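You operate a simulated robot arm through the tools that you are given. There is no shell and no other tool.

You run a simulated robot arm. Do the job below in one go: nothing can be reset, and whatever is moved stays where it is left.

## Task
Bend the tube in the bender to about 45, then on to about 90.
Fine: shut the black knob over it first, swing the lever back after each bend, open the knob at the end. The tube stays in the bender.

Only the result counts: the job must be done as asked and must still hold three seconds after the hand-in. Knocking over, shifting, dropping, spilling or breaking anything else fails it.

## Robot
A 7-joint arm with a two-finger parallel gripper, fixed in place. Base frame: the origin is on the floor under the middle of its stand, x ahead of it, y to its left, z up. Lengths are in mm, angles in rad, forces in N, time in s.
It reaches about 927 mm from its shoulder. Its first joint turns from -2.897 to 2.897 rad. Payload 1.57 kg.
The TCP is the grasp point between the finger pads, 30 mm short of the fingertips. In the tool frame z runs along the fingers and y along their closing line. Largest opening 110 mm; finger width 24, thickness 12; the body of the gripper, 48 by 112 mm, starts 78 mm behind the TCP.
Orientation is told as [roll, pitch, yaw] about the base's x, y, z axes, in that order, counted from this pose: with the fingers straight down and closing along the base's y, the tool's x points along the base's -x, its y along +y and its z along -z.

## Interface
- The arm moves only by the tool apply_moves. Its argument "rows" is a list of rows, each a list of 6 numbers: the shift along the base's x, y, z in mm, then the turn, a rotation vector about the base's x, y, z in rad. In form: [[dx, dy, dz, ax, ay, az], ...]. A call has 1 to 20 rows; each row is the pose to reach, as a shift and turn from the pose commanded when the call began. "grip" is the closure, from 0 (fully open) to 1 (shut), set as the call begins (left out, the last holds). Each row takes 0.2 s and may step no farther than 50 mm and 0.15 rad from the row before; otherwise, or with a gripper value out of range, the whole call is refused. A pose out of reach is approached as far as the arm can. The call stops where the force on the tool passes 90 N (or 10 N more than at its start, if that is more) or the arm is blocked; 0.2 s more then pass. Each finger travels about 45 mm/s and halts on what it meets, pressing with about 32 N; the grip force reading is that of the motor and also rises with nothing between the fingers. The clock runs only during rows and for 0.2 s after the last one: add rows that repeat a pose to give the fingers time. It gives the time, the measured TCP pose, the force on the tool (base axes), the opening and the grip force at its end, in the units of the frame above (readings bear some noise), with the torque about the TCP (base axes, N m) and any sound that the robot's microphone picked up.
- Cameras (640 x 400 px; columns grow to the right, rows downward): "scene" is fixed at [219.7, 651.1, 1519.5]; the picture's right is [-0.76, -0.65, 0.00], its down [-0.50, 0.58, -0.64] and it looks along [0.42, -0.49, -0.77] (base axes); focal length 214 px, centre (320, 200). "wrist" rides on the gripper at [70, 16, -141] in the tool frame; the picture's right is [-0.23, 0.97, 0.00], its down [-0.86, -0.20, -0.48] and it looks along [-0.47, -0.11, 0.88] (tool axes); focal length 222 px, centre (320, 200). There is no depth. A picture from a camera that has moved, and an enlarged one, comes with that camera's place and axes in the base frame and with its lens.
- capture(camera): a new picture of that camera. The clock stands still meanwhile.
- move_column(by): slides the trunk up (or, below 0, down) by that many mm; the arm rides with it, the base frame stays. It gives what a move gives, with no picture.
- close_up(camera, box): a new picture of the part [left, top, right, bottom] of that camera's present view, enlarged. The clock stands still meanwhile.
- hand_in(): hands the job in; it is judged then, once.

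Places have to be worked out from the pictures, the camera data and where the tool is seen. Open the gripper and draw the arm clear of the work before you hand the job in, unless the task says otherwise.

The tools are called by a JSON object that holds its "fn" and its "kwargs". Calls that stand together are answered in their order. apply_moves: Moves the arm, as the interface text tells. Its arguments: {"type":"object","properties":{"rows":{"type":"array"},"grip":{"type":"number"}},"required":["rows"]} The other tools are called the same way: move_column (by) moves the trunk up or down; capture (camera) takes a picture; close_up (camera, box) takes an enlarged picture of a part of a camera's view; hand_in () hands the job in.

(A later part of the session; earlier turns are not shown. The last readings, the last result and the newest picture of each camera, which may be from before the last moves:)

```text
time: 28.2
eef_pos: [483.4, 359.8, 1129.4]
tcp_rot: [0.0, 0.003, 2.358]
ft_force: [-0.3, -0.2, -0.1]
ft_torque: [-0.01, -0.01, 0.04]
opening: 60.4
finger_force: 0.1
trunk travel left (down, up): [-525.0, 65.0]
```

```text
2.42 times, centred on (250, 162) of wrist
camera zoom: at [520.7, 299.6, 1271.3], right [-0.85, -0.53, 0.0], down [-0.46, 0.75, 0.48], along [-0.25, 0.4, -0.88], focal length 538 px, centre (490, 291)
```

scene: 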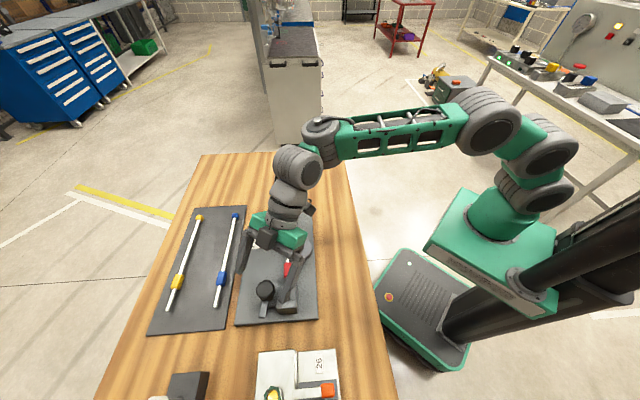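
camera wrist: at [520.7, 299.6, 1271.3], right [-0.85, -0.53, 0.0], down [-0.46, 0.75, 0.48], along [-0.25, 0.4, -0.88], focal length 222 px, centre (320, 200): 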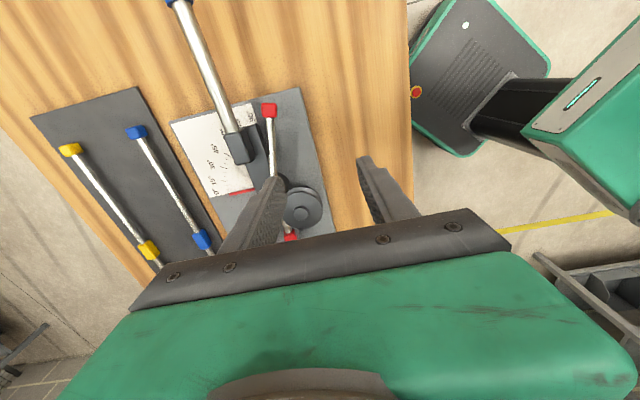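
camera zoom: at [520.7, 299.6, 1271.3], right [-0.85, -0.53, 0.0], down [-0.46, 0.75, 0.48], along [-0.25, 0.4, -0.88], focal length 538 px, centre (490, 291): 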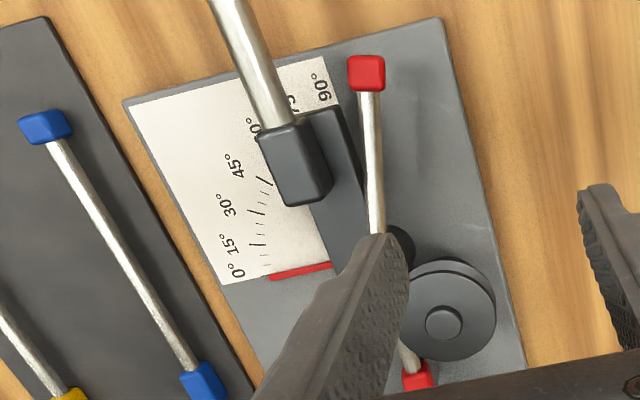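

Lever rod axis is at z ≈ 968, offset ≈ 56 mm from the pivot, handle ≈ 28 mm thick; the tube currently carries a ~15° bend. I tilt the tool outward about the rod's axis and test the reach above the blue handle in free air.

{"fn": "apply_moves", "kwargs": {"rows": [[10, 0, 0, 0.085, -0.085, 0], [20, -5, 0, 0.17, -0.17, 0], [40, -10, -5, 0.255, -0.255, 0], [70, -20, -10, 0.34, -0.34, 0], [105, -30, -20, 0.424, -0.424, 0], [140, -42, -35, 0.424, -0.424, 0], [175, -53, -50, 0.424, -0.424, 0], [212, -64, -60, 0.424, -0.424, 0], [212, -64, -60, 0.424, -0.424, 0]]}}

{"fn": "capture", "kwargs": {"camera": "wrist"}}

{"fn": "capture", "kwargs": {"camera": "scene"}}

```text
time: 30.2
eef_pos: [695.5, 295.7, 1069.6]
tcp_rot: [-0.599, 0.0, 2.354]
ft_force: [0.7, -0.1, 0.4]
ft_torque: [-0.03, -0.01, -0.04]
opening: 60.7
finger_force: 0.0
trunk travel left (down, up): [-525.0, 65.0]
```

```text
taken
camera wrist: at [679.2, 181.3, 1177.2], right [-0.73, -0.41, -0.55], down [-0.68, 0.53, 0.51], along [0.09, 0.74, -0.66], focal length 222 px, centre (320, 200)
```

wrist: 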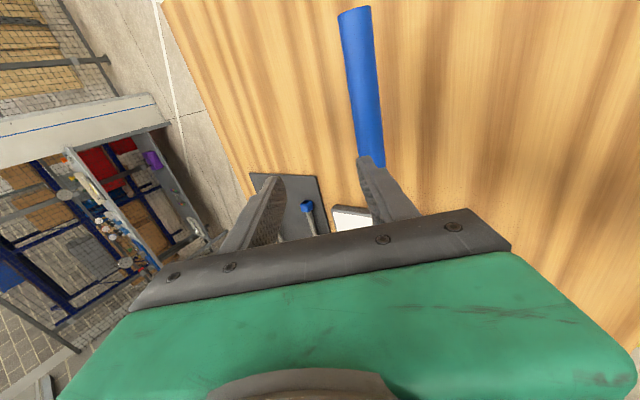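

```text
taken
```

scene: 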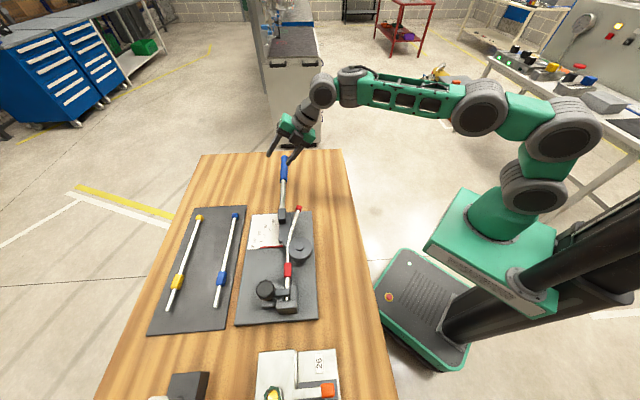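

The start pose is comfortably reachable. I rehearse the whole lever arc (0 → 95°) in free air at this height to make sure the arm can follow it.

{"fn": "apply_moves", "kwargs": {"rows": [[-27, -33, 0, 0, 0, -0.14], [-58.2, -61.8, 0, 0, 0, -0.28], [-93.2, -86, 0, 0, 0, -0.42], [-131.2, -105.2, 0, 0, 0, -0.56], [-171.5, -118.8, 0, 0, 0, -0.7], [-213.4, -126.7, 0, 0, 0, -0.84], [-255.9, -128.6, 0, 0, 0, -0.98], [-298.2, -124.6, 0, 0, 0, -1.12], [-339.6, -114.7, 0, 0, 0, -1.26], [-379.2, -99.2, 0, 0, 0, -1.4], [-416.3, -78.3, 0, 0, 0, -1.54], [-445.4, -56.4, 0, 0, 0, -1.66], [-445.4, -56.4, 0, 0, 0, -1.66]]}}

{"fn": "capture", "kwargs": {"camera": "wrist"}}

{"fn": "capture", "kwargs": {"camera": "scene"}}

```text
time: 33.0
eef_pos: [249.7, 239.7, 1069.9]
tcp_rot: [-0.599, 0.001, 0.694]
ft_force: [0.1, 0.2, -0.3]
ft_torque: [0.05, 0.04, -0.01]
opening: 60.4
finger_force: 0.0
trunk travel left (down, up): [-525.0, 65.0]
```

```text
taken
camera wrist: at [136.5, 267.0, 1177.5], right [-0.34, 0.76, -0.55], down [0.59, 0.63, 0.51], along [0.73, -0.15, -0.66], focal length 222 px, centre (320, 200)
```

wrist: 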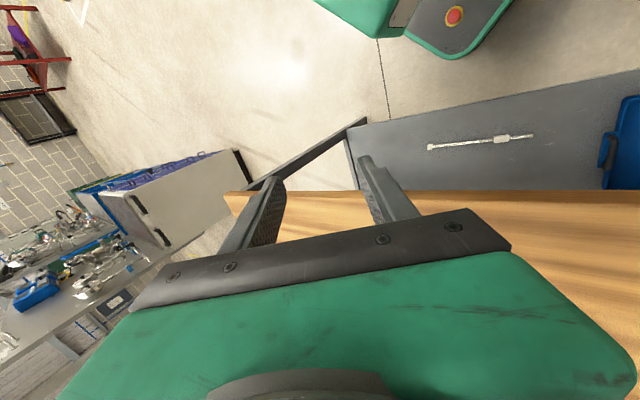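

```text
taken
```

scene: 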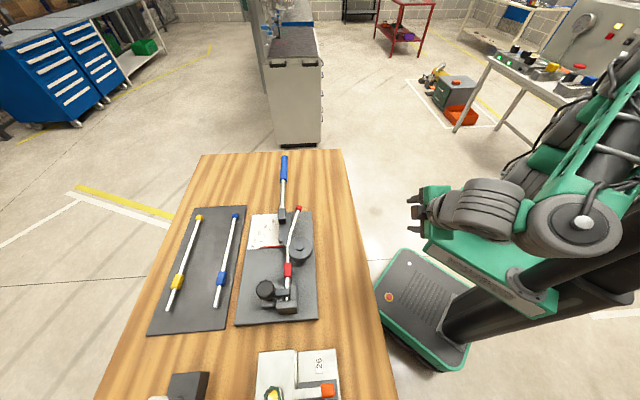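

The full arc is feasible. I check the far end of the swing at working height (z ≈ 975) too, as this is where the arm is most folded.

{"fn": "apply_moves", "kwargs": {"rows": [[0, 0, -32, 0, 0, 0], [0, 0, -64, 0, 0, 0], [0, 0, -95, 0, 0, 0], [0, 0, -95, 0, 0, 0]]}}

{"fn": "capture", "kwargs": {"camera": "scene"}}

{"fn": "capture", "kwargs": {"camera": "wrist"}}

```text
time: 34.0
eef_pos: [247.0, 238.3, 975.4]
tcp_rot: [-0.6, 0.001, 0.694]
ft_force: [0.2, -0.1, -0.2]
ft_torque: [0.02, -0.02, -0.02]
opening: 60.4
finger_force: 0.0
trunk travel left (down, up): [-525.0, 65.0]
```

```text
taken
```

scene: 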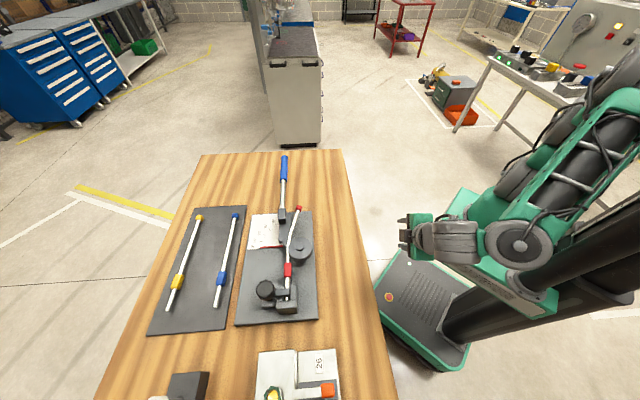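

```text
taken
camera wrist: at [135.5, 266.4, 1082.3], right [-0.34, 0.76, -0.55], down [0.59, 0.63, 0.51], along [0.73, -0.15, -0.66], focal length 222 px, centre (320, 200)
```

wrist: 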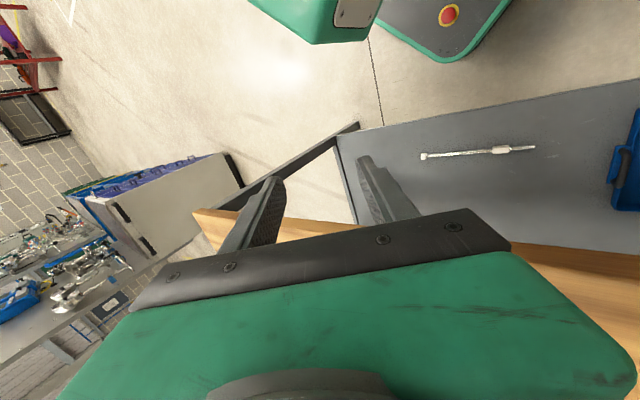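

The folded end pose also works at working height. I go back up and return along the arc to above the handle.

{"fn": "apply_moves", "kwargs": {"rows": [[0, 0, 45, 0, 0, 0], [0, 0, 90, 0, 0, 0], [29.1, -21.9, 95, 0, 0, 0.12], [66.2, -42.8, 95, 0, 0, 0.26], [105.8, -58.3, 95, 0, 0, 0.4], [147.2, -68.2, 95, 0, 0, 0.54], [189.5, -72.2, 95, 0, 0, 0.68], [232, -70.3, 95, 0, 0, 0.82], [273.9, -62.4, 95, 0, 0, 0.96], [314.2, -48.8, 95, 0, 0, 1.1], [352.2, -29.6, 95, 0, 0, 1.24], [387.2, -5.4, 95, 0, 0, 1.38], [418.4, 23.4, 95, 0, 0, 1.52], [445.4, 56.4, 95, 0, 0, 1.66], [445.4, 56.4, 95, 0, 0, 1.66]]}}

{"fn": "capture", "kwargs": {"camera": "wrist"}}

```text
time: 37.2
eef_pos: [694.6, 296.5, 1069.5]
tcp_rot: [-0.598, 0.002, 2.356]
ft_force: [0.7, 0.5, 0.3]
ft_torque: [-0.03, -0.02, 0.02]
opening: 60.6
finger_force: 0.1
trunk travel left (down, up): [-525.0, 65.0]
```

```text
taken
camera wrist: at [678.8, 181.5, 1177.5], right [-0.73, -0.41, -0.55], down [-0.68, 0.53, 0.51], along [0.09, 0.74, -0.66], focal length 222 px, centre (320, 200)
```

wrist: 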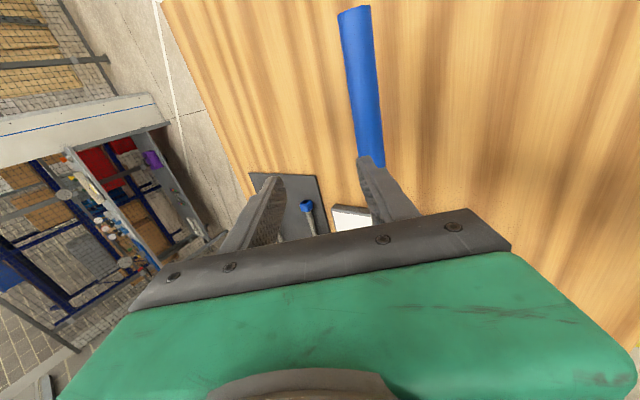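

The handle's tip and body check out against my model (tip ≈ (775, 222), z ≈ 968). I approach along the tool axis: first to a standoff, then down over the handle with the fingers 60 mm apart.

{"fn": "apply_moves", "kwargs": {"rows": [[-12, -12, -15, 0, 0, 0], [-23.5, -23.7, -45.7, 0, 0, 0], [-15.5, -15.7, -62, 0, 0, 0], [-7.5, -7.7, -78.5, 0, 0, 0], [0.5, 0.3, -95, 0, 0, 0], [0.5, 0.3, -95, 0, 0, 0]]}}

{"fn": "capture", "kwargs": {"camera": "wrist"}}

{"fn": "close_up", "kwargs": {"camera": "scene", "box": [230, 120, 350, 230]}}

```text
time: 38.6
eef_pos: [695.8, 294.5, 974.6]
tcp_rot: [-0.598, 0.002, 2.353]
ft_force: [0.6, -1.3, 0.1]
ft_torque: [0.0, 0.01, -0.01]
opening: 60.4
finger_force: 0.0
trunk travel left (down, up): [-525.0, 65.0]
```

```text
taken
camera wrist: at [679.1, 181.5, 1081.9], right [-0.73, -0.41, -0.55], down [-0.68, 0.53, 0.51], along [0.09, 0.74, -0.66], focal length 222 px, centre (320, 200)
```

wrist: 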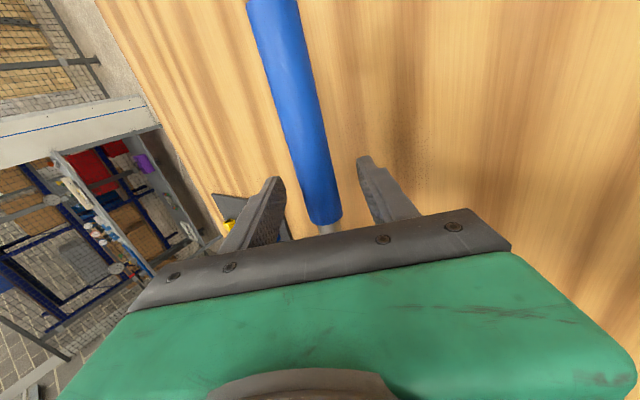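

```text
3.64 times, centred on (290, 175) of scene
camera zoom: at [219.7, 651.1, 1519.5], right [-0.76, -0.65, 0.0], down [-0.5, 0.58, -0.64], along [0.42, -0.49, -0.77], focal length 780 px, centre (429, 291)
```

zoom: 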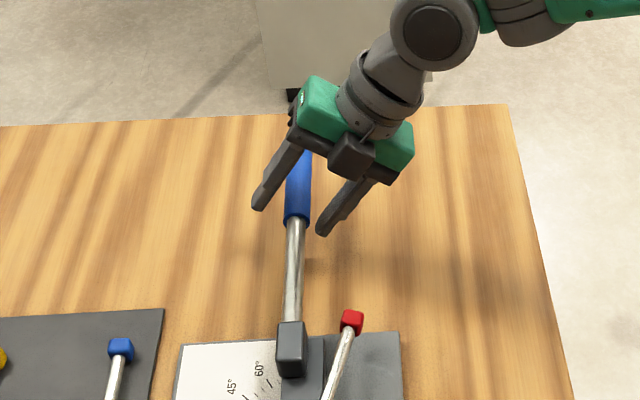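

The handle is centred between the pads. I narrow the gap to about 36 mm (loose cage) and swing the lever the first ~14° clockwise.

{"fn": "apply_moves", "kwargs": {"rows": [[0, 0, 0, 0, 0, 0], [0, 0, 0, 0, 0, 0], [0, 0, 0, 0, 0, 0], [-9, -12.3, 0, 0, 0, -0.05], [-18.7, -24, 0, 0, 0, -0.1], [-29, -35.3, 0, 0, 0, -0.15], [-39.7, -46, 0, 0, 0, -0.2], [-51.1, -56.2, 0, 0, 0, -0.25], [-51.1, -56.2, 0, 0, 0, -0.25]], "grip": 0.675}}

{"fn": "capture", "kwargs": {"camera": "wrist"}}

{"fn": "close_up", "kwargs": {"camera": "scene", "box": [230, 140, 350, 270]}}

```text
time: 40.6
eef_pos: [643.9, 239.4, 975.0]
tcp_rot: [-0.599, 0.001, 2.1]
ft_force: [0.2, -0.2, 0.4]
ft_torque: [0.06, -0.04, -0.01]
opening: 36.3
finger_force: 0.2
trunk travel left (down, up): [-525.0, 65.0]
```

```text
taken
camera wrist: at [599.4, 132.2, 1082.1], right [-0.81, -0.21, -0.55], down [-0.52, 0.68, 0.51], along [0.27, 0.7, -0.66], focal length 222 px, centre (320, 200)
```

wrist: 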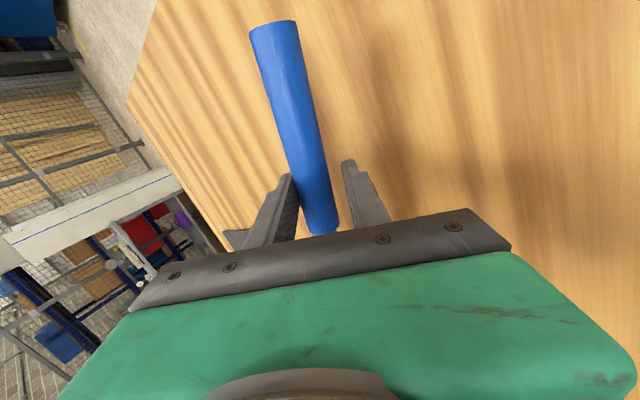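

```text
3.08 times, centred on (290, 205) of scene
camera zoom: at [219.7, 651.1, 1519.5], right [-0.76, -0.65, 0.0], down [-0.5, 0.58, -0.64], along [0.42, -0.49, -0.77], focal length 660 px, centre (412, 185)
```

zoom: 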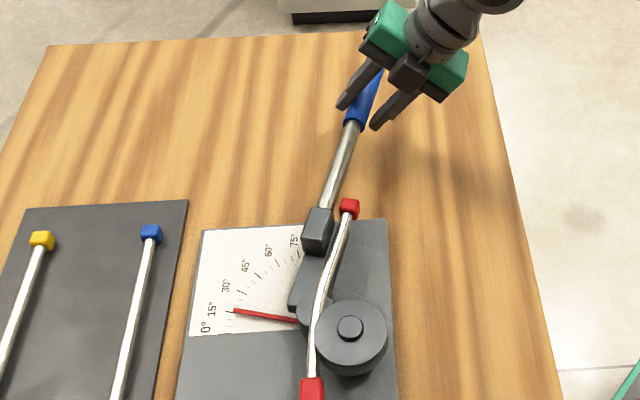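

The lever follows freely and the pointer has moved off zero; I'll read the scale closer.

{"fn": "close_up", "kwargs": {"camera": "scene", "box": [262, 208, 302, 252]}}

```text
9.09 times, centred on (282, 230) of scene
camera zoom: at [219.7, 651.1, 1519.5], right [-0.76, -0.65, 0.0], down [-0.5, 0.58, -0.64], along [0.42, -0.49, -0.77], focal length 1950 px, centre (666, -73)
```

zoom: 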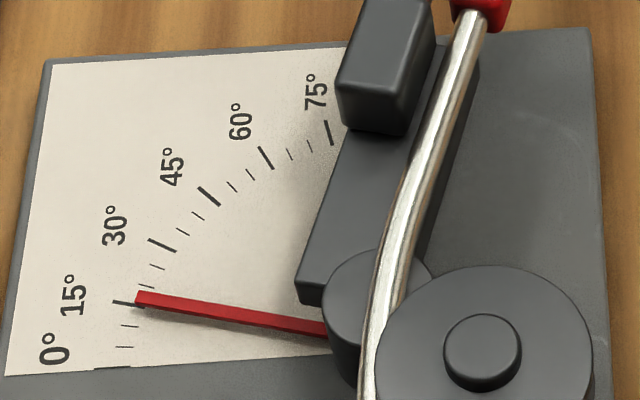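

The pointer reads about 15° and no load yet. I carry on to ~28° and watch the force as the roller starts bending the tube.

{"fn": "apply_moves", "kwargs": {"rows": [[-11.8, -9.6, 0, 0, 0, -0.05], [-24.1, -18.6, 0, 0, 0, -0.1], [-36.8, -27, 0, 0, 0, -0.15], [-49.9, -34.7, 0, 0, 0, -0.2], [-63.4, -41.8, 0, 0, 0, -0.25], [-63.4, -41.8, 0, 0, 0, -0.25]]}}

{"fn": "close_up", "kwargs": {"camera": "scene", "box": [262, 200, 322, 252]}}

{"fn": "capture", "kwargs": {"camera": "wrist"}}

```text
time: 42.0
eef_pos: [581.2, 196.7, 976.0]
tcp_rot: [-0.604, 0.001, 1.851]
ft_force: [4.8, 6.3, 8.3]
ft_torque: [0.15, -0.19, 0.03]
opening: 44.2
finger_force: 5.1
trunk travel left (down, up): [-525.0, 65.0]
```

```text
7.69 times, centred on (292, 226) of scene
camera zoom: at [219.7, 651.1, 1519.5], right [-0.76, -0.65, 0.0], down [-0.5, 0.58, -0.64], along [0.42, -0.49, -0.77], focal length 1650 px, centre (535, 0)
```

zoom: 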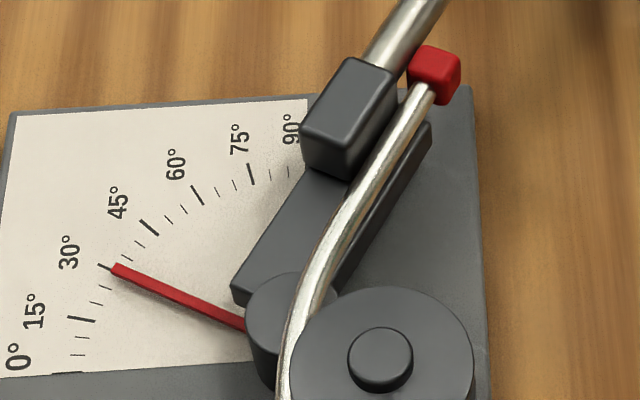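

```text
taken
camera wrist: at [510.4, 105.3, 1083.2], right [-0.83, -0.01, -0.55], down [-0.34, 0.79, 0.51], along [0.43, 0.61, -0.66], focal length 222 px, centre (320, 200)
```

wrist: 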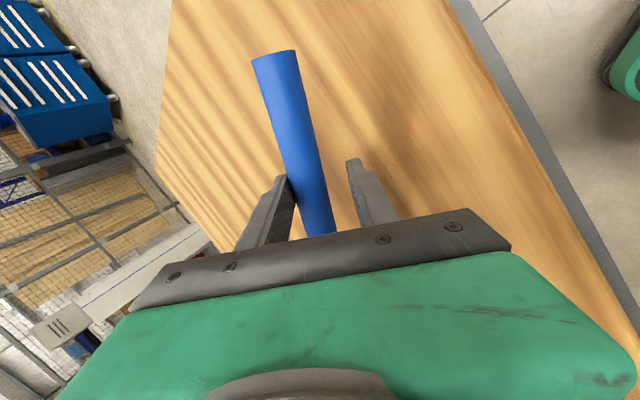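

The tube is yielding with only about 10 N; the pointer reads ~30°. I continue to about 43°.

{"fn": "apply_moves", "kwargs": {"rows": [[-13.8, -6.4, 0, 0, 0, -0.05], [-27.9, -12, 0, 0, 0, -0.1], [-42.3, -17, 0, 0, 0, -0.15], [-56.9, -21.3, 0, 0, 0, -0.2], [-71.7, -24.8, 0, 0, 0, -0.25], [-71.7, -24.8, 0, 0, 0, -0.25]]}}

{"fn": "close_up", "kwargs": {"camera": "scene", "box": [262, 200, 332, 262]}}

{"fn": "capture", "kwargs": {"camera": "wrist"}}

```text
time: 43.4
eef_pos: [508.6, 173.5, 974.3]
tcp_rot: [-0.599, 0.002, 1.602]
ft_force: [5.4, 5.4, 9.7]
ft_torque: [0.01, -0.23, 0.04]
opening: 44.4
finger_force: 5.5
trunk travel left (down, up): [-525.0, 65.0]
```

```text
6.45 times, centred on (297, 231) of scene
camera zoom: at [219.7, 651.1, 1519.5], right [-0.76, -0.65, 0.0], down [-0.5, 0.58, -0.64], along [0.42, -0.49, -0.77], focal length 1384 px, centre (468, 0)
```

zoom: 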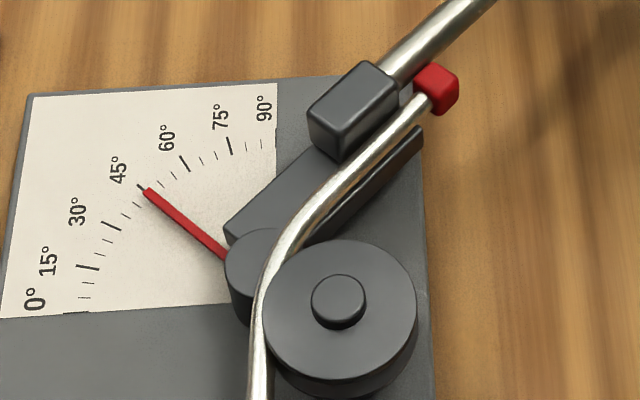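

```text
taken
camera wrist: at [418.0, 100.6, 1082.1], right [-0.81, 0.2, -0.55], down [-0.13, 0.85, 0.51], along [0.57, 0.48, -0.66], focal length 222 px, centre (320, 200)
```

wrist: 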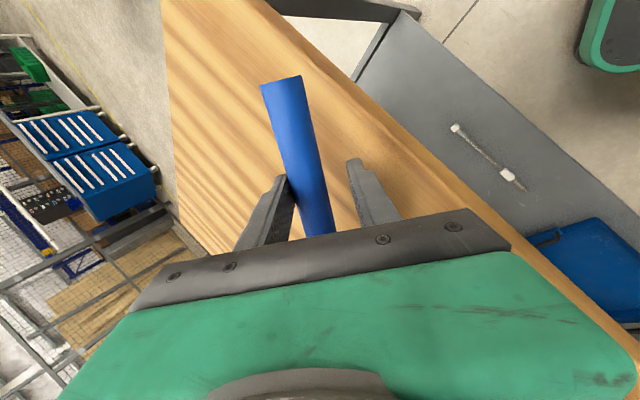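

The pointer now reads ≈45°. To see the springback without finishing the stroke, I back the lever off about 9° and look at the tube.

{"fn": "apply_moves", "kwargs": {"rows": [[7.4, 1.7, 0, 0, 0, 0.025], [14.8, 3.5, 0, 0, 0, 0.05], [29.4, 7.8, 0, 0, 0, 0.1], [43.8, 12.8, 0, 0, 0, 0.15], [43.8, 12.8, 0, 0, 0, 0.15]]}}

{"fn": "close_up", "kwargs": {"camera": "scene", "box": [262, 200, 332, 262]}}

{"fn": "close_up", "kwargs": {"camera": "scene", "box": [262, 200, 332, 320]}}

```text
time: 44.6
eef_pos: [552.0, 185.8, 974.4]
tcp_rot: [-0.599, 0.003, 1.757]
ft_force: [-0.8, 0.0, -2.7]
ft_torque: [0.04, -0.01, -0.03]
opening: 37.5
finger_force: 0.7
trunk travel left (down, up): [-525.0, 65.0]
```

```text
6.45 times, centred on (297, 231) of scene
camera zoom: at [219.7, 651.1, 1519.5], right [-0.76, -0.65, 0.0], down [-0.5, 0.58, -0.64], along [0.42, -0.49, -0.77], focal length 1384 px, centre (468, 0)
```

zoom: 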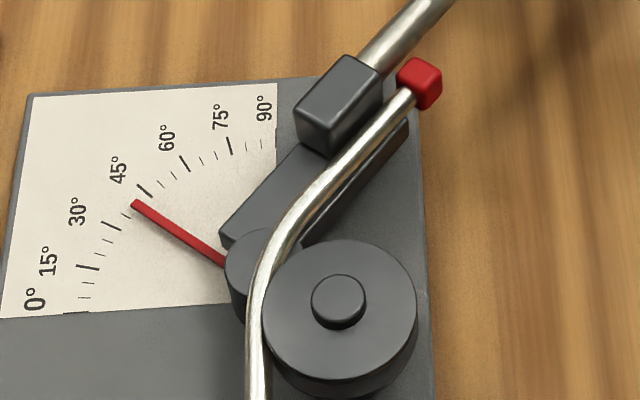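

```text
3.33 times, centred on (297, 260) of scene
camera zoom: at [219.7, 651.1, 1519.5], right [-0.76, -0.65, 0.0], down [-0.5, 0.58, -0.64], along [0.42, -0.49, -0.77], focal length 715 px, centre (397, 0)
```

zoom: 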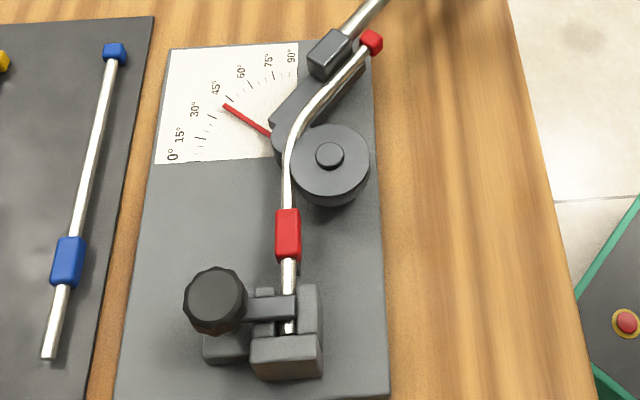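

The scale's ticks show that the lever's real pivot is near (500, 470) (the cylinder outside the tube), and after backing off the tube has sprung back ~4°. I'll zoom right in to measure the tube's present angle.

{"fn": "close_up", "kwargs": {"camera": "scene", "box": [280, 205, 325, 235]}}

{"fn": "close_up", "kwargs": {"camera": "scene", "box": [270, 225, 315, 300]}}

```text
13.33 times, centred on (302, 220) of scene
camera zoom: at [219.7, 651.1, 1519.5], right [-0.76, -0.65, 0.0], down [-0.5, 0.58, -0.64], along [0.42, -0.49, -0.77], focal length 2860 px, centre (553, -67)
```

zoom: 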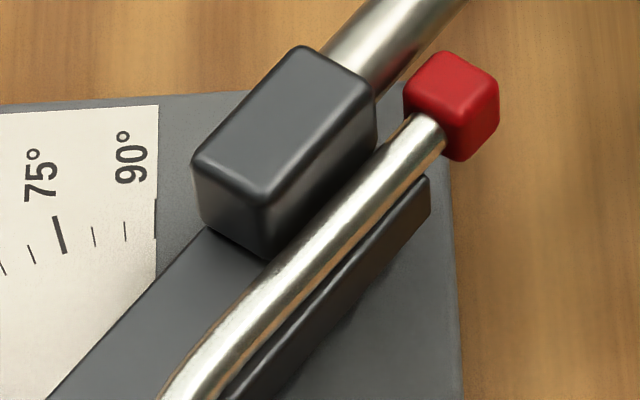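

```text
5.33 times, centred on (292, 262) of scene
camera zoom: at [219.7, 651.1, 1519.5], right [-0.76, -0.65, 0.0], down [-0.5, 0.58, -0.64], along [0.42, -0.49, -0.77], focal length 1144 px, centre (467, -133)
```

zoom: 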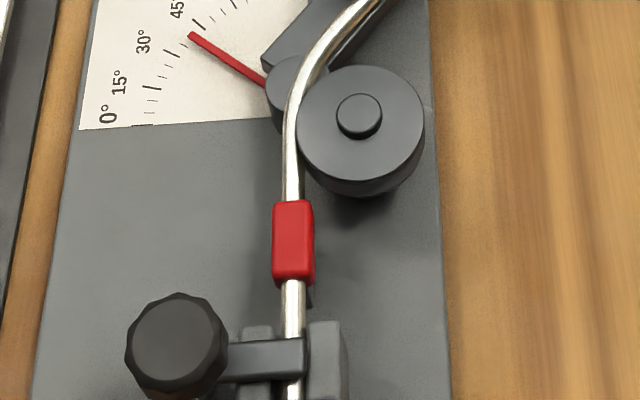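

Model check: with pivot (500, 469.5) the lever angle from the tool pose matches the pointer (≈45° at the peak, ≈39° now), and the unloaded tube is at about 42°. I pull on to ≈48° to make up the springback.

{"fn": "apply_moves", "kwargs": {"rows": [[-11, -1.6, 0, 0, 0, -0.05], [-21.5, -3, 0, 0, 0, -0.098], [-31.6, -3.8, 0, 0, 0, -0.133], [-41.6, -4.5, 0, 0, 0, -0.168], [-51.6, -4.7, 0, 0, 0, -0.203], [-61.7, -4.6, 0, 0, 0, -0.238], [-61.7, -4.6, 0, 0, 0, -0.238]]}}

{"fn": "close_up", "kwargs": {"camera": "scene", "box": [262, 200, 332, 262]}}

{"fn": "close_up", "kwargs": {"camera": "scene", "box": [280, 205, 325, 235]}}

```text
time: 46.2
eef_pos: [491.0, 181.8, 974.3]
tcp_rot: [-0.6, 0.002, 1.515]
ft_force: [6.7, 1.2, 2.1]
ft_torque: [-0.06, -0.02, 0.08]
opening: 41.7
finger_force: 3.6
trunk travel left (down, up): [-525.0, 65.0]
```

```text
6.45 times, centred on (297, 231) of scene
camera zoom: at [219.7, 651.1, 1519.5], right [-0.76, -0.65, 0.0], down [-0.5, 0.58, -0.64], along [0.42, -0.49, -0.77], focal length 1384 px, centre (468, 0)
```

zoom: 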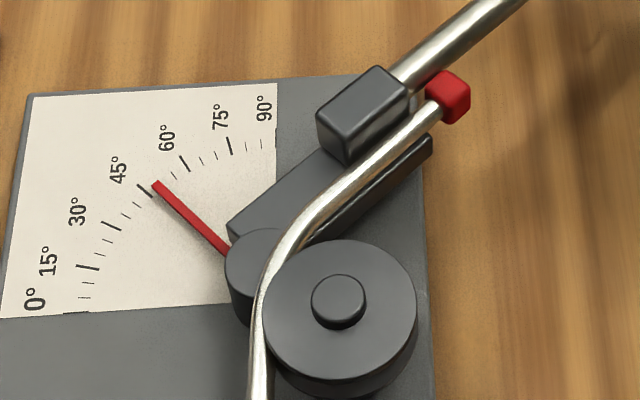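

```text
13.33 times, centred on (302, 220) of scene
camera zoom: at [219.7, 651.1, 1519.5], right [-0.76, -0.65, 0.0], down [-0.5, 0.58, -0.64], along [0.42, -0.49, -0.77], focal length 2860 px, centre (553, -67)
```

zoom: 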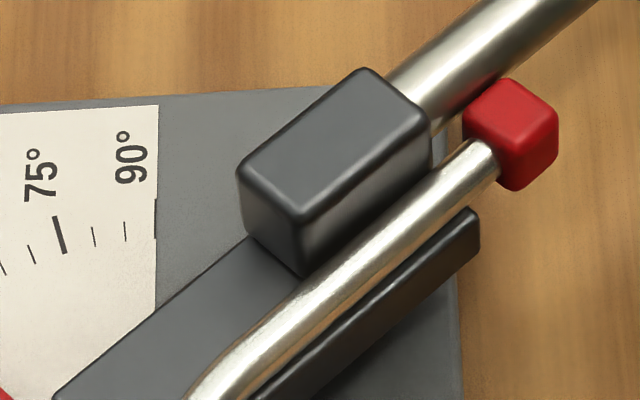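

Pointer ≈48° with the tube near 49–50° under load. I back the lever off to ~32° and measure the unloaded tube.

{"fn": "apply_moves", "kwargs": {"rows": [[14, 1, 0, 0, 0, 0.035], [27.5, 2.4, 0, 0, 0, 0.07], [54.7, 7.1, 0, 0, 0, 0.14], [73.8, 13, 0, 0, 0, 0.209], [92.4, 20.1, 0, 0, 0, 0.279], [92.4, 20.1, 0, 0, 0, 0.279]]}}

{"fn": "close_up", "kwargs": {"camera": "scene", "box": [262, 200, 332, 262]}}

{"fn": "close_up", "kwargs": {"camera": "scene", "box": [280, 205, 325, 235]}}

```text
time: 47.6
eef_pos: [581.5, 202.3, 975.8]
tcp_rot: [-0.601, 0.003, 1.796]
ft_force: [-0.8, -0.4, 0.2]
ft_torque: [-0.01, 0.02, -0.01]
opening: 36.4
finger_force: 0.4
trunk travel left (down, up): [-525.0, 65.0]
```

```text
6.45 times, centred on (297, 231) of scene
camera zoom: at [219.7, 651.1, 1519.5], right [-0.76, -0.65, 0.0], down [-0.5, 0.58, -0.64], along [0.42, -0.49, -0.77], focal length 1384 px, centre (468, 0)
```

zoom: 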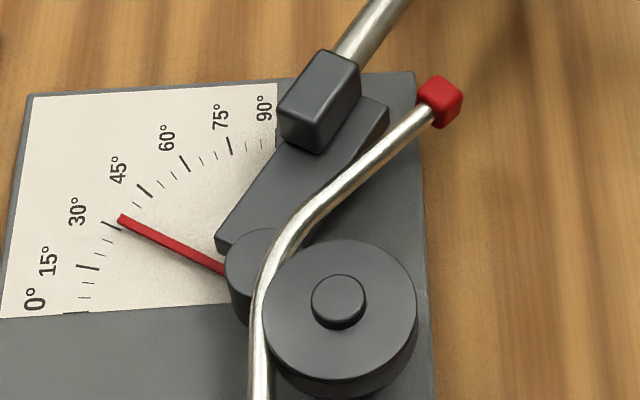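

```text
13.33 times, centred on (302, 220) of scene
camera zoom: at [219.7, 651.1, 1519.5], right [-0.76, -0.65, 0.0], down [-0.5, 0.58, -0.64], along [0.42, -0.49, -0.77], focal length 2860 px, centre (553, -67)
```

zoom: 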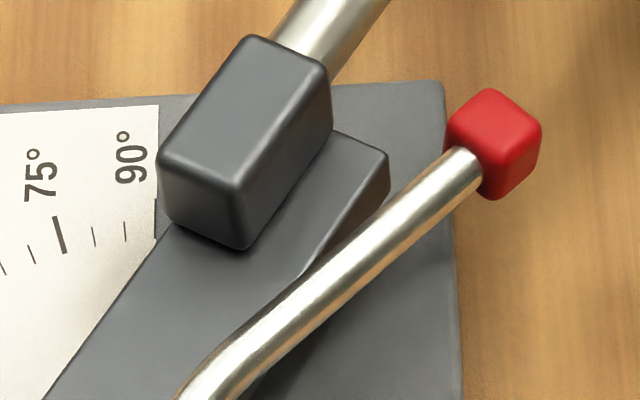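

The tube stays put as the lever leaves it, at roughly 46–48° by this view. I swing the lever the rest of the way back to its 0° stop.

{"fn": "apply_moves", "kwargs": {"rows": [[17.7, 9.4, 0, 0, 0, 0.07], [34.8, 19, 0, 0, 0, 0.14], [51, 29.7, 0, 0, 0, 0.209], [66.3, 41.4, 0, 0, 0, 0.279], [80.6, 54.1, 0, 0, 0, 0.349], [94, 67.7, 0, 0, 0, 0.419], [105.5, 82.9, 0, 0, 0, 0.489], [116.2, 97.5, 0, 0, 0, 0.559], [116.2, 97.5, 0, 0, 0, 0.559]]}}

{"fn": "close_up", "kwargs": {"camera": "scene", "box": [255, 195, 335, 262]}}

{"fn": "capture", "kwargs": {"camera": "wrist"}}

```text
time: 49.6
eef_pos: [698.8, 300.7, 975.0]
tcp_rot: [-0.601, 0.001, 2.356]
ft_force: [-0.6, -0.7, 0.2]
ft_torque: [-0.01, 0.01, -0.04]
opening: 36.1
finger_force: 0.1
trunk travel left (down, up): [-525.0, 65.0]
```

```text
5.97 times, centred on (295, 228) of scene
camera zoom: at [219.7, 651.1, 1519.5], right [-0.76, -0.65, 0.0], down [-0.5, 0.58, -0.64], along [0.42, -0.49, -0.77], focal length 1280 px, centre (469, 30)
```

zoom: 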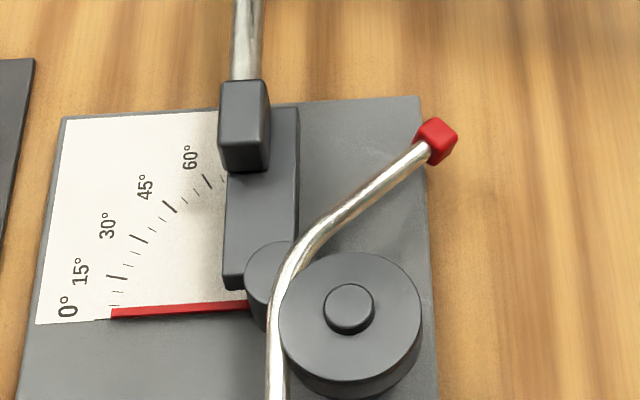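

```text
taken
camera wrist: at [682.9, 184.9, 1082.5], right [-0.73, -0.41, -0.55], down [-0.68, 0.53, 0.51], along [0.09, 0.74, -0.66], focal length 222 px, centre (320, 200)
```

wrist: 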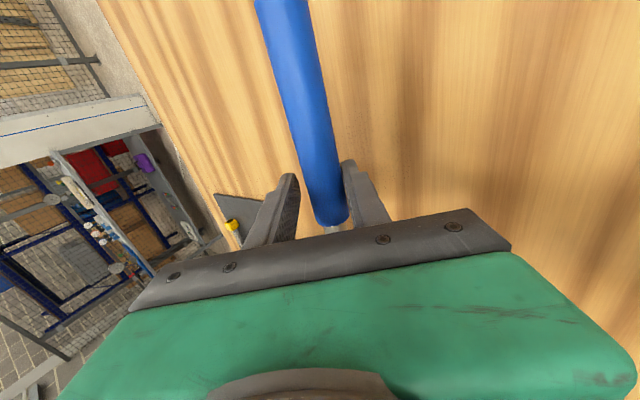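

The pointer is back exactly at its starting 0° mark. I'll measure the free tube more carefully with tight zooms.

{"fn": "close_up", "kwargs": {"camera": "scene", "box": [280, 205, 325, 235]}}

{"fn": "close_up", "kwargs": {"camera": "scene", "box": [270, 235, 310, 300]}}

```text
13.33 times, centred on (302, 220) of scene
camera zoom: at [219.7, 651.1, 1519.5], right [-0.76, -0.65, 0.0], down [-0.5, 0.58, -0.64], along [0.42, -0.49, -0.77], focal length 2860 px, centre (553, -67)
```

zoom: 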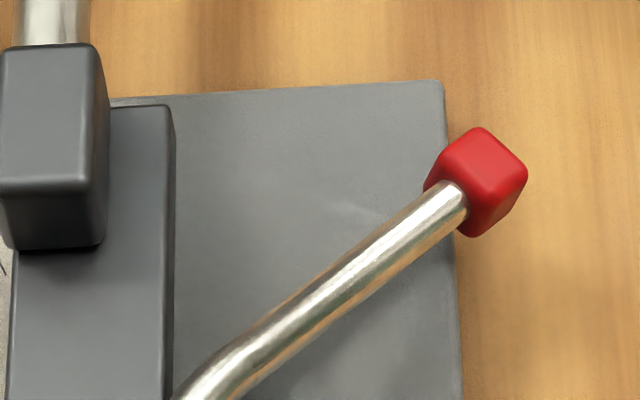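

```text
6.15 times, centred on (290, 268) of scene
camera zoom: at [219.7, 651.1, 1519.5], right [-0.76, -0.65, 0.0], down [-0.5, 0.58, -0.64], along [0.42, -0.49, -0.77], focal length 1320 px, centre (505, -215)
```

zoom: 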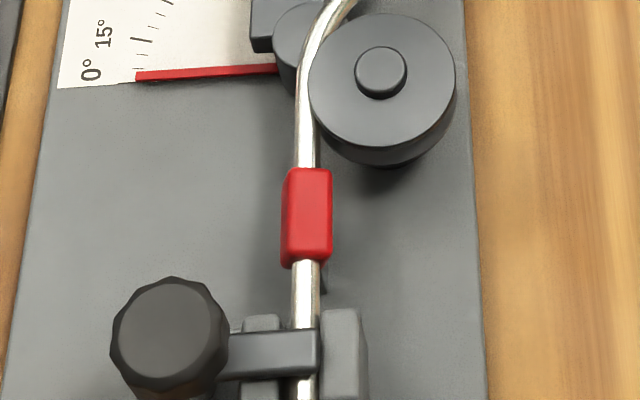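

The tube seems to read differently now (~50°) so I want an independent view. I open the fingers, draw back off the handle along the tool axis, then go up and over the bender with the wrist camera.

{"fn": "apply_moves", "kwargs": {"rows": [[-4, -4, 0, 0, 0, 0], [-4, -4, 0, 0, 0, 0], [-4, -4, 0, 0, 0, 0], [-12, -12, 16, 0, 0, 0], [-20, -20, 33, 0, 0, 0], [-28, -28, 50, 0, 0, 0], [-40, -35, 80, 0, 0, 0], [-60, -30, 110, 0, 0, 0], [-60, -30, 110, 0, 0, 0]], "grip": 0.45}}

{"fn": "capture", "kwargs": {"camera": "scene"}}

```text
time: 51.6
eef_pos: [637.4, 270.1, 1085.3]
tcp_rot: [-0.598, 0.002, 2.355]
ft_force: [-0.1, -0.1, -0.1]
ft_torque: [0.0, 0.04, 0.0]
opening: 60.7
finger_force: 0.1
trunk travel left (down, up): [-525.0, 65.0]
```

```text
taken
```

scene: 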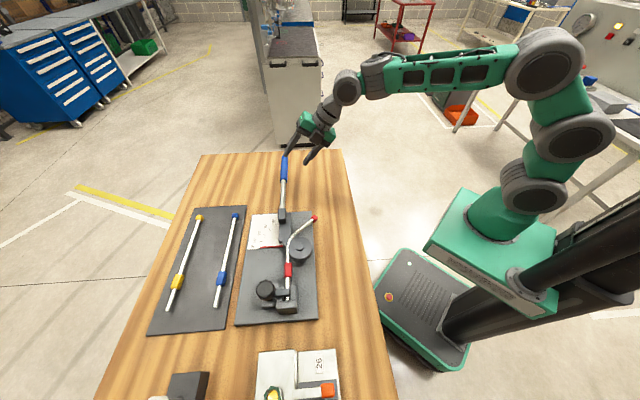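

Lever stays at 0° on its own. Now I straighten the tool and go over the bender for an overhead look at the tube.

{"fn": "apply_moves", "kwargs": {"rows": [[-25, 20, 10, -0.085, 0.085, 0], [-50, 40, 20, -0.17, 0.17, 0], [-75, 65, 25, -0.255, 0.255, 0], [-95, 90, 25, -0.34, 0.34, 0], [-117, 115, 25, -0.424, 0.424, 0], [-117, 115, 25, -0.424, 0.424, 0]]}}

{"fn": "capture", "kwargs": {"camera": "wrist"}}

```text
time: 53.0
eef_pos: [521.5, 384.5, 1108.3]
tcp_rot: [0.001, 0.001, 2.353]
ft_force: [0.1, -0.7, 0.2]
ft_torque: [-0.01, 0.01, -0.01]
opening: 60.4
finger_force: 0.1
trunk travel left (down, up): [-525.0, 65.0]
```

```text
taken
camera wrist: at [560.1, 324.2, 1250.6], right [-0.85, -0.53, 0.0], down [-0.46, 0.75, 0.48], along [-0.25, 0.4, -0.88], focal length 222 px, centre (320, 200)
```

wrist: 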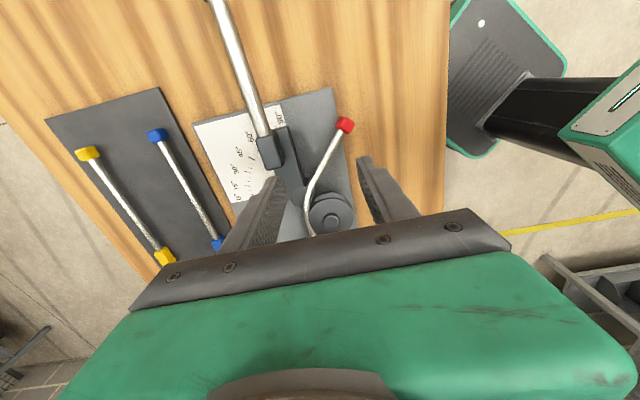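

Good view. I shift toward the clamp so that both legs of the tube and the plate edges show.

{"fn": "apply_moves", "kwargs": {"rows": [[-22, 25, 0, 0, 0, 0], [-45, 52, 0, 0, 0, 0], [-45, 52, 0, 0, 0, 0]]}}

{"fn": "close_up", "kwargs": {"camera": "wrist", "box": [180, 30, 380, 240]}}

{"fn": "close_up", "kwargs": {"camera": "wrist", "box": [280, 60, 380, 150]}}

{"fn": "close_up", "kwargs": {"camera": "wrist", "box": [280, 130, 380, 230]}}

```text
time: 53.8
eef_pos: [476.9, 435.2, 1107.8]
tcp_rot: [-0.001, 0.004, 2.355]
ft_force: [0.8, 0.0, -0.1]
ft_torque: [-0.01, -0.02, -0.02]
opening: 60.4
finger_force: 0.1
trunk travel left (down, up): [-525.0, 65.0]
```

```text
1.90 times, centred on (280, 135) of wrist
camera zoom: at [515.2, 375.5, 1250.1], right [-0.85, -0.53, 0.0], down [-0.46, 0.75, 0.48], along [-0.25, 0.4, -0.88], focal length 423 px, centre (396, 324)
```

zoom: 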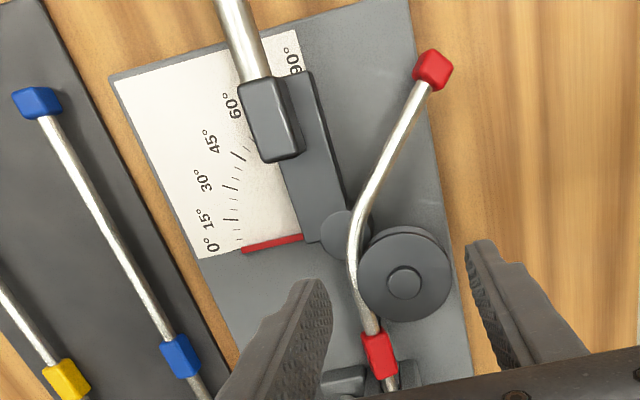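

```text
4.44 times, centred on (330, 105) of wrist
camera zoom: at [515.2, 375.5, 1250.1], right [-0.85, -0.53, 0.0], down [-0.46, 0.75, 0.48], along [-0.25, 0.4, -0.88], focal length 987 px, centre (276, 622)
```

zoom: 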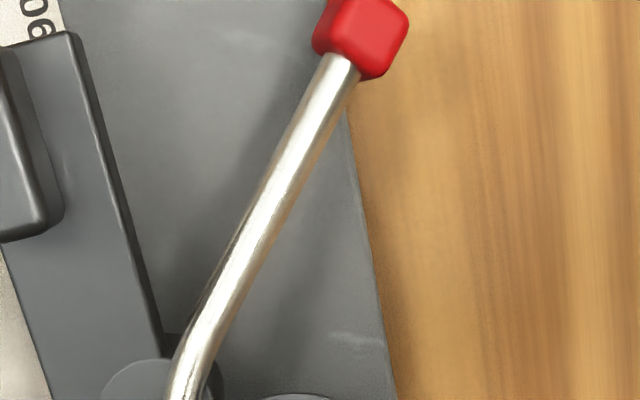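

```text
4.00 times, centred on (330, 180) of wrist
camera zoom: at [515.2, 375.5, 1250.1], right [-0.85, -0.53, 0.0], down [-0.46, 0.75, 0.48], along [-0.25, 0.4, -0.88], focal length 888 px, centre (280, 280)
```

zoom: 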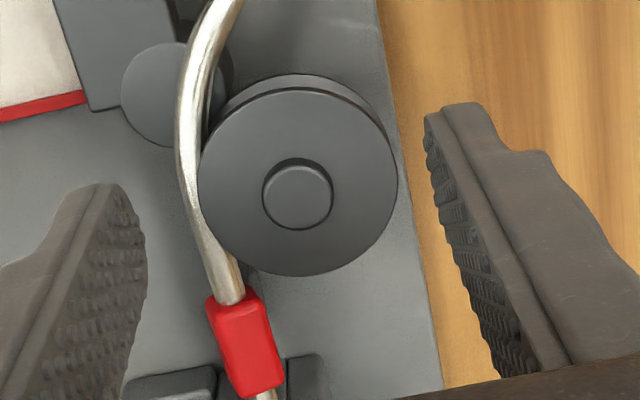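

Triangulating both views: the tube's bend is about 45° in 3D, but the free leg has drooped (cap now at z ≈ 928 instead of 953), i.e. the tube has rolled a little about its clamped leg. I'll get a lower side view to understand the clamp and leg before bending further.

{"fn": "apply_moves", "kwargs": {"rows": [[0, -20, 0, 0, 0, -0.13], [0, -45, 0, 0, 0, -0.26], [0, -70, 0, 0, 0, -0.39], [0, -95, 0, 0, 0, -0.52], [0, -115, 0, 0, 0, -0.65], [0, -115, 0, 0, 0, -0.755], [0, -115, 0, 0, 0, -0.755]]}}

{"fn": "apply_moves", "kwargs": {"rows": [[0, 0, -10, 0.13, 0.004, 0], [0, 0, -25, 0.26, 0.008, 0], [0, 0, -40, 0.39, 0.011, 0], [0, 0, -55, 0.52, 0.015, 0], [0, 0, -65, 0.64, 0.018, 0], [0, 0, -65, 0.64, 0.018, 0]]}}

{"fn": "capture", "kwargs": {"camera": "wrist"}}

```text
time: 55.4
eef_pos: [476.9, 321.9, 1109.5]
tcp_rot: [0.0, 0.004, 1.599]
ft_force: [-1.1, -0.8, 0.1]
ft_torque: [0.0, -0.02, -0.01]
opening: 60.5
finger_force: 0.1
trunk travel left (down, up): [-525.0, 65.0]
```

```text
time: 56.8
eef_pos: [476.2, 320.6, 1044.4]
tcp_rot: [-0.001, -0.638, 1.602]
ft_force: [0.3, 0.0, -0.3]
ft_torque: [0.01, 0.03, -0.01]
opening: 60.3
finger_force: 0.0
trunk travel left (down, up): [-525.0, 65.0]
```

```text
taken
camera wrist: at [465.2, 180.4, 1115.9], right [-0.98, 0.15, 0.14], down [0.19, 0.41, 0.89], along [0.08, 0.9, -0.43], focal length 222 px, centre (320, 200)
```

wrist: 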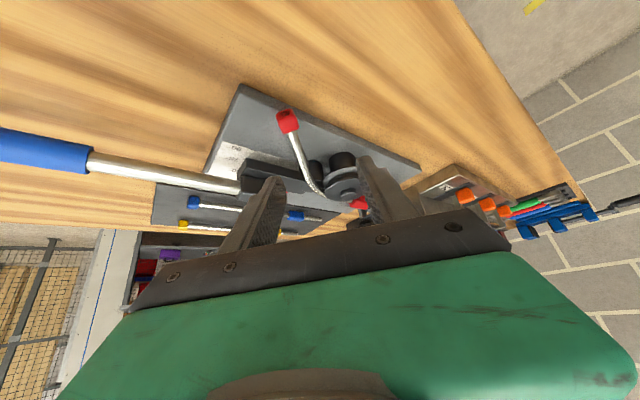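

{"fn": "close_up", "kwargs": {"camera": "wrist", "box": [220, 80, 420, 235]}}

{"fn": "close_up", "kwargs": {"camera": "scene", "box": [250, 205, 330, 320]}}

{"fn": "close_up", "kwargs": {"camera": "scene", "box": [262, 262, 312, 312]}}

```text
2.58 times, centred on (320, 158) of wrist
camera zoom: at [465.2, 180.4, 1115.9], right [-0.98, 0.15, 0.14], down [0.19, 0.41, 0.89], along [0.08, 0.9, -0.43], focal length 573 px, centre (320, 310)
```

zoom: 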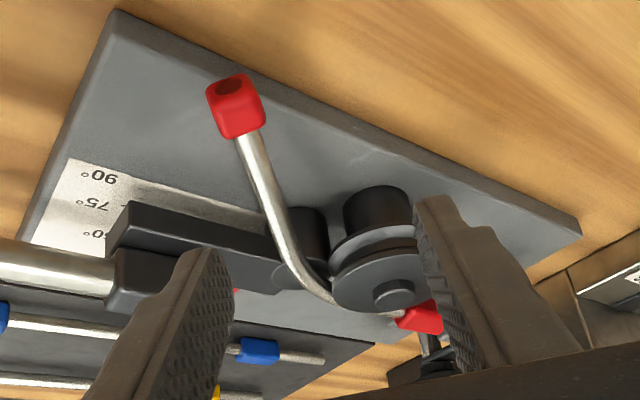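

```text
3.48 times, centred on (290, 262) of scene
camera zoom: at [219.7, 651.1, 1519.5], right [-0.76, -0.65, 0.0], down [-0.5, 0.58, -0.64], along [0.42, -0.49, -0.77], focal length 746 px, centre (424, -17)
```

zoom: 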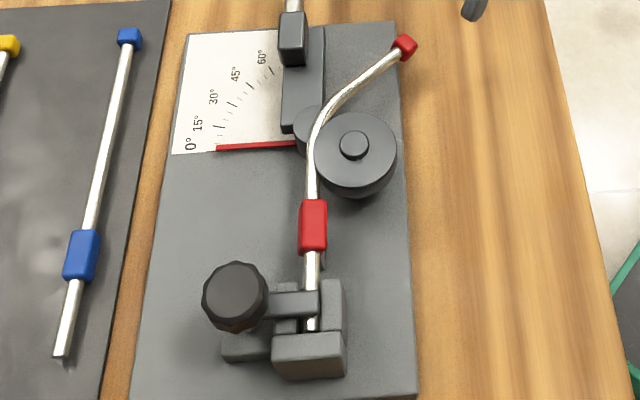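

```text
8.00 times, centred on (287, 287) of scene
camera zoom: at [219.7, 651.1, 1519.5], right [-0.76, -0.65, 0.0], down [-0.5, 0.58, -0.64], along [0.42, -0.49, -0.77], focal length 1716 px, centre (584, -496)
```

zoom: 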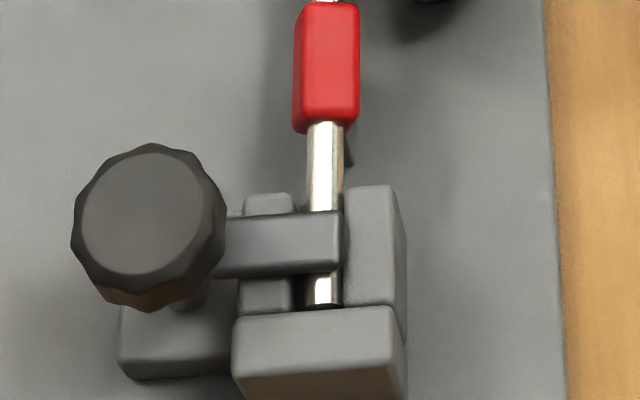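

The low view confirms: bend ≈45° (two independent triangulations give 44.8° and 45.2°), lever at 0°, the leg just sagging by roll. That first bend is done, so I go back to the lever: first straighten the tool and lift.

{"fn": "apply_moves", "kwargs": {"rows": [[0, -5, 10, -0.13, -0.004, 0], [5, -10, 25, -0.26, -0.008, 0], [10, -15, 40, -0.39, -0.011, 0], [20, -20, 55, -0.52, -0.015, 0], [30, -25, 65, -0.64, -0.018, 0], [30, -25, 65, -0.64, -0.018, 0]]}}

{"fn": "apply_moves", "kwargs": {"rows": [[20, 0, 0, 0, 0, 0.13], [40, 0, 0, 0, 0, 0.26], [60, 0, 0, 0, 0, 0.39], [75, -3, 0, 0, 0, 0.52], [85, -8, 0, 0, 0, 0.65], [90, -13, 0, 0, 0, 0.754], [90, -13, 0, 0, 0, 0.754]]}}

{"fn": "apply_moves", "kwargs": {"rows": [[15, -3, -10, 0.085, -0.085, 0], [30, -5, -20, 0.17, -0.17, 0], [45, -8, -35, 0.255, -0.255, 0], [60, -10, -55, 0.34, -0.34, 0], [76, -11, -85, 0.424, -0.424, 0], [76, -11, -85, 0.424, -0.424, 0]]}}

{"fn": "capture", "kwargs": {"camera": "wrist"}}

```text
time: 58.2
eef_pos: [508.1, 296.2, 1110.4]
tcp_rot: [0.002, 0.004, 1.601]
ft_force: [-0.5, 0.3, -0.2]
ft_torque: [0.0, -0.02, -0.03]
opening: 60.4
finger_force: 0.2
trunk travel left (down, up): [-525.0, 65.0]
```

```text
time: 59.8
eef_pos: [596.4, 282.9, 1109.2]
tcp_rot: [-0.001, 0.002, 2.356]
ft_force: [0.3, -0.4, 0.2]
ft_torque: [0.02, 0.02, -0.03]
opening: 60.6
finger_force: 0.1
trunk travel left (down, up): [-525.0, 65.0]
```

```text
time: 61.2
eef_pos: [674.7, 271.3, 1023.1]
tcp_rot: [-0.599, 0.0, 2.352]
ft_force: [0.6, 0.0, 1.7]
ft_torque: [0.03, 0.01, -0.02]
opening: 60.5
finger_force: 0.1
trunk travel left (down, up): [-525.0, 65.0]
```

```text
taken
camera wrist: at [657.2, 156.7, 1131.0], right [-0.73, -0.41, -0.55], down [-0.68, 0.53, 0.51], along [0.09, 0.74, -0.66], focal length 222 px, centre (320, 200)
```

wrist: 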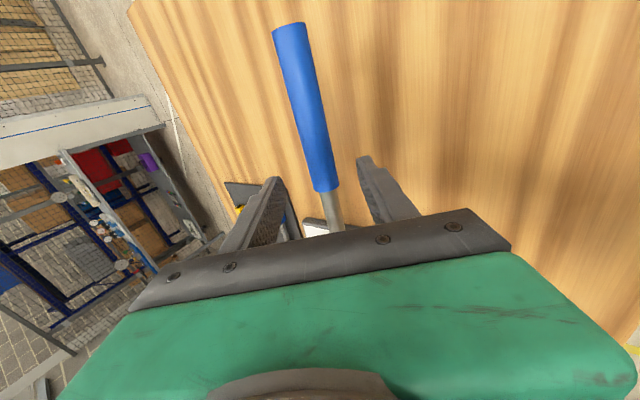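

At the standoff with the handle lined up. I slide down over the handle and close the cage to 36 mm again.

{"fn": "apply_moves", "kwargs": {"rows": [[8, 8, -16.5, 0, 0, 0], [15.5, 16, -33, 0, 0, 0], [22.5, 24, -49, 0, 0, 0], [22.5, 24, -49, 0, 0, 0]]}}

{"fn": "apply_moves", "kwargs": {"rows": [[0, 0, 0, 0, 0, 0], [0, 0, 0, 0, 0, 0], [0, 0, 0, 0, 0, 0]], "grip": 0.675}}

{"fn": "capture", "kwargs": {"camera": "wrist"}}

```text
time: 62.2
eef_pos: [695.0, 295.7, 974.9]
tcp_rot: [-0.599, 0.002, 2.354]
ft_force: [0.5, 0.2, -0.1]
ft_torque: [0.01, -0.01, 0.0]
opening: 60.7
finger_force: 0.0
trunk travel left (down, up): [-525.0, 65.0]
```

```text
time: 63.0
eef_pos: [695.5, 295.6, 974.9]
tcp_rot: [-0.599, 0.0, 2.352]
ft_force: [-1.4, 0.9, 0.4]
ft_torque: [0.0, 0.02, -0.01]
opening: 35.6
finger_force: 0.0
trunk travel left (down, up): [-525.0, 65.0]
```

```text
taken
camera wrist: at [679.3, 180.6, 1082.6], right [-0.73, -0.41, -0.55], down [-0.68, 0.53, 0.51], along [0.09, 0.74, -0.66], focal length 222 px, centre (320, 200)
```

wrist: 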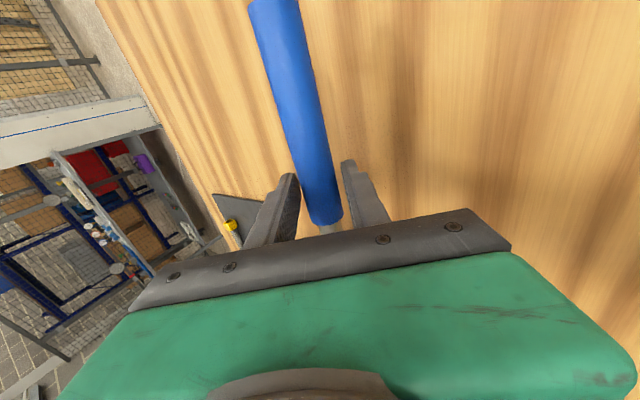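

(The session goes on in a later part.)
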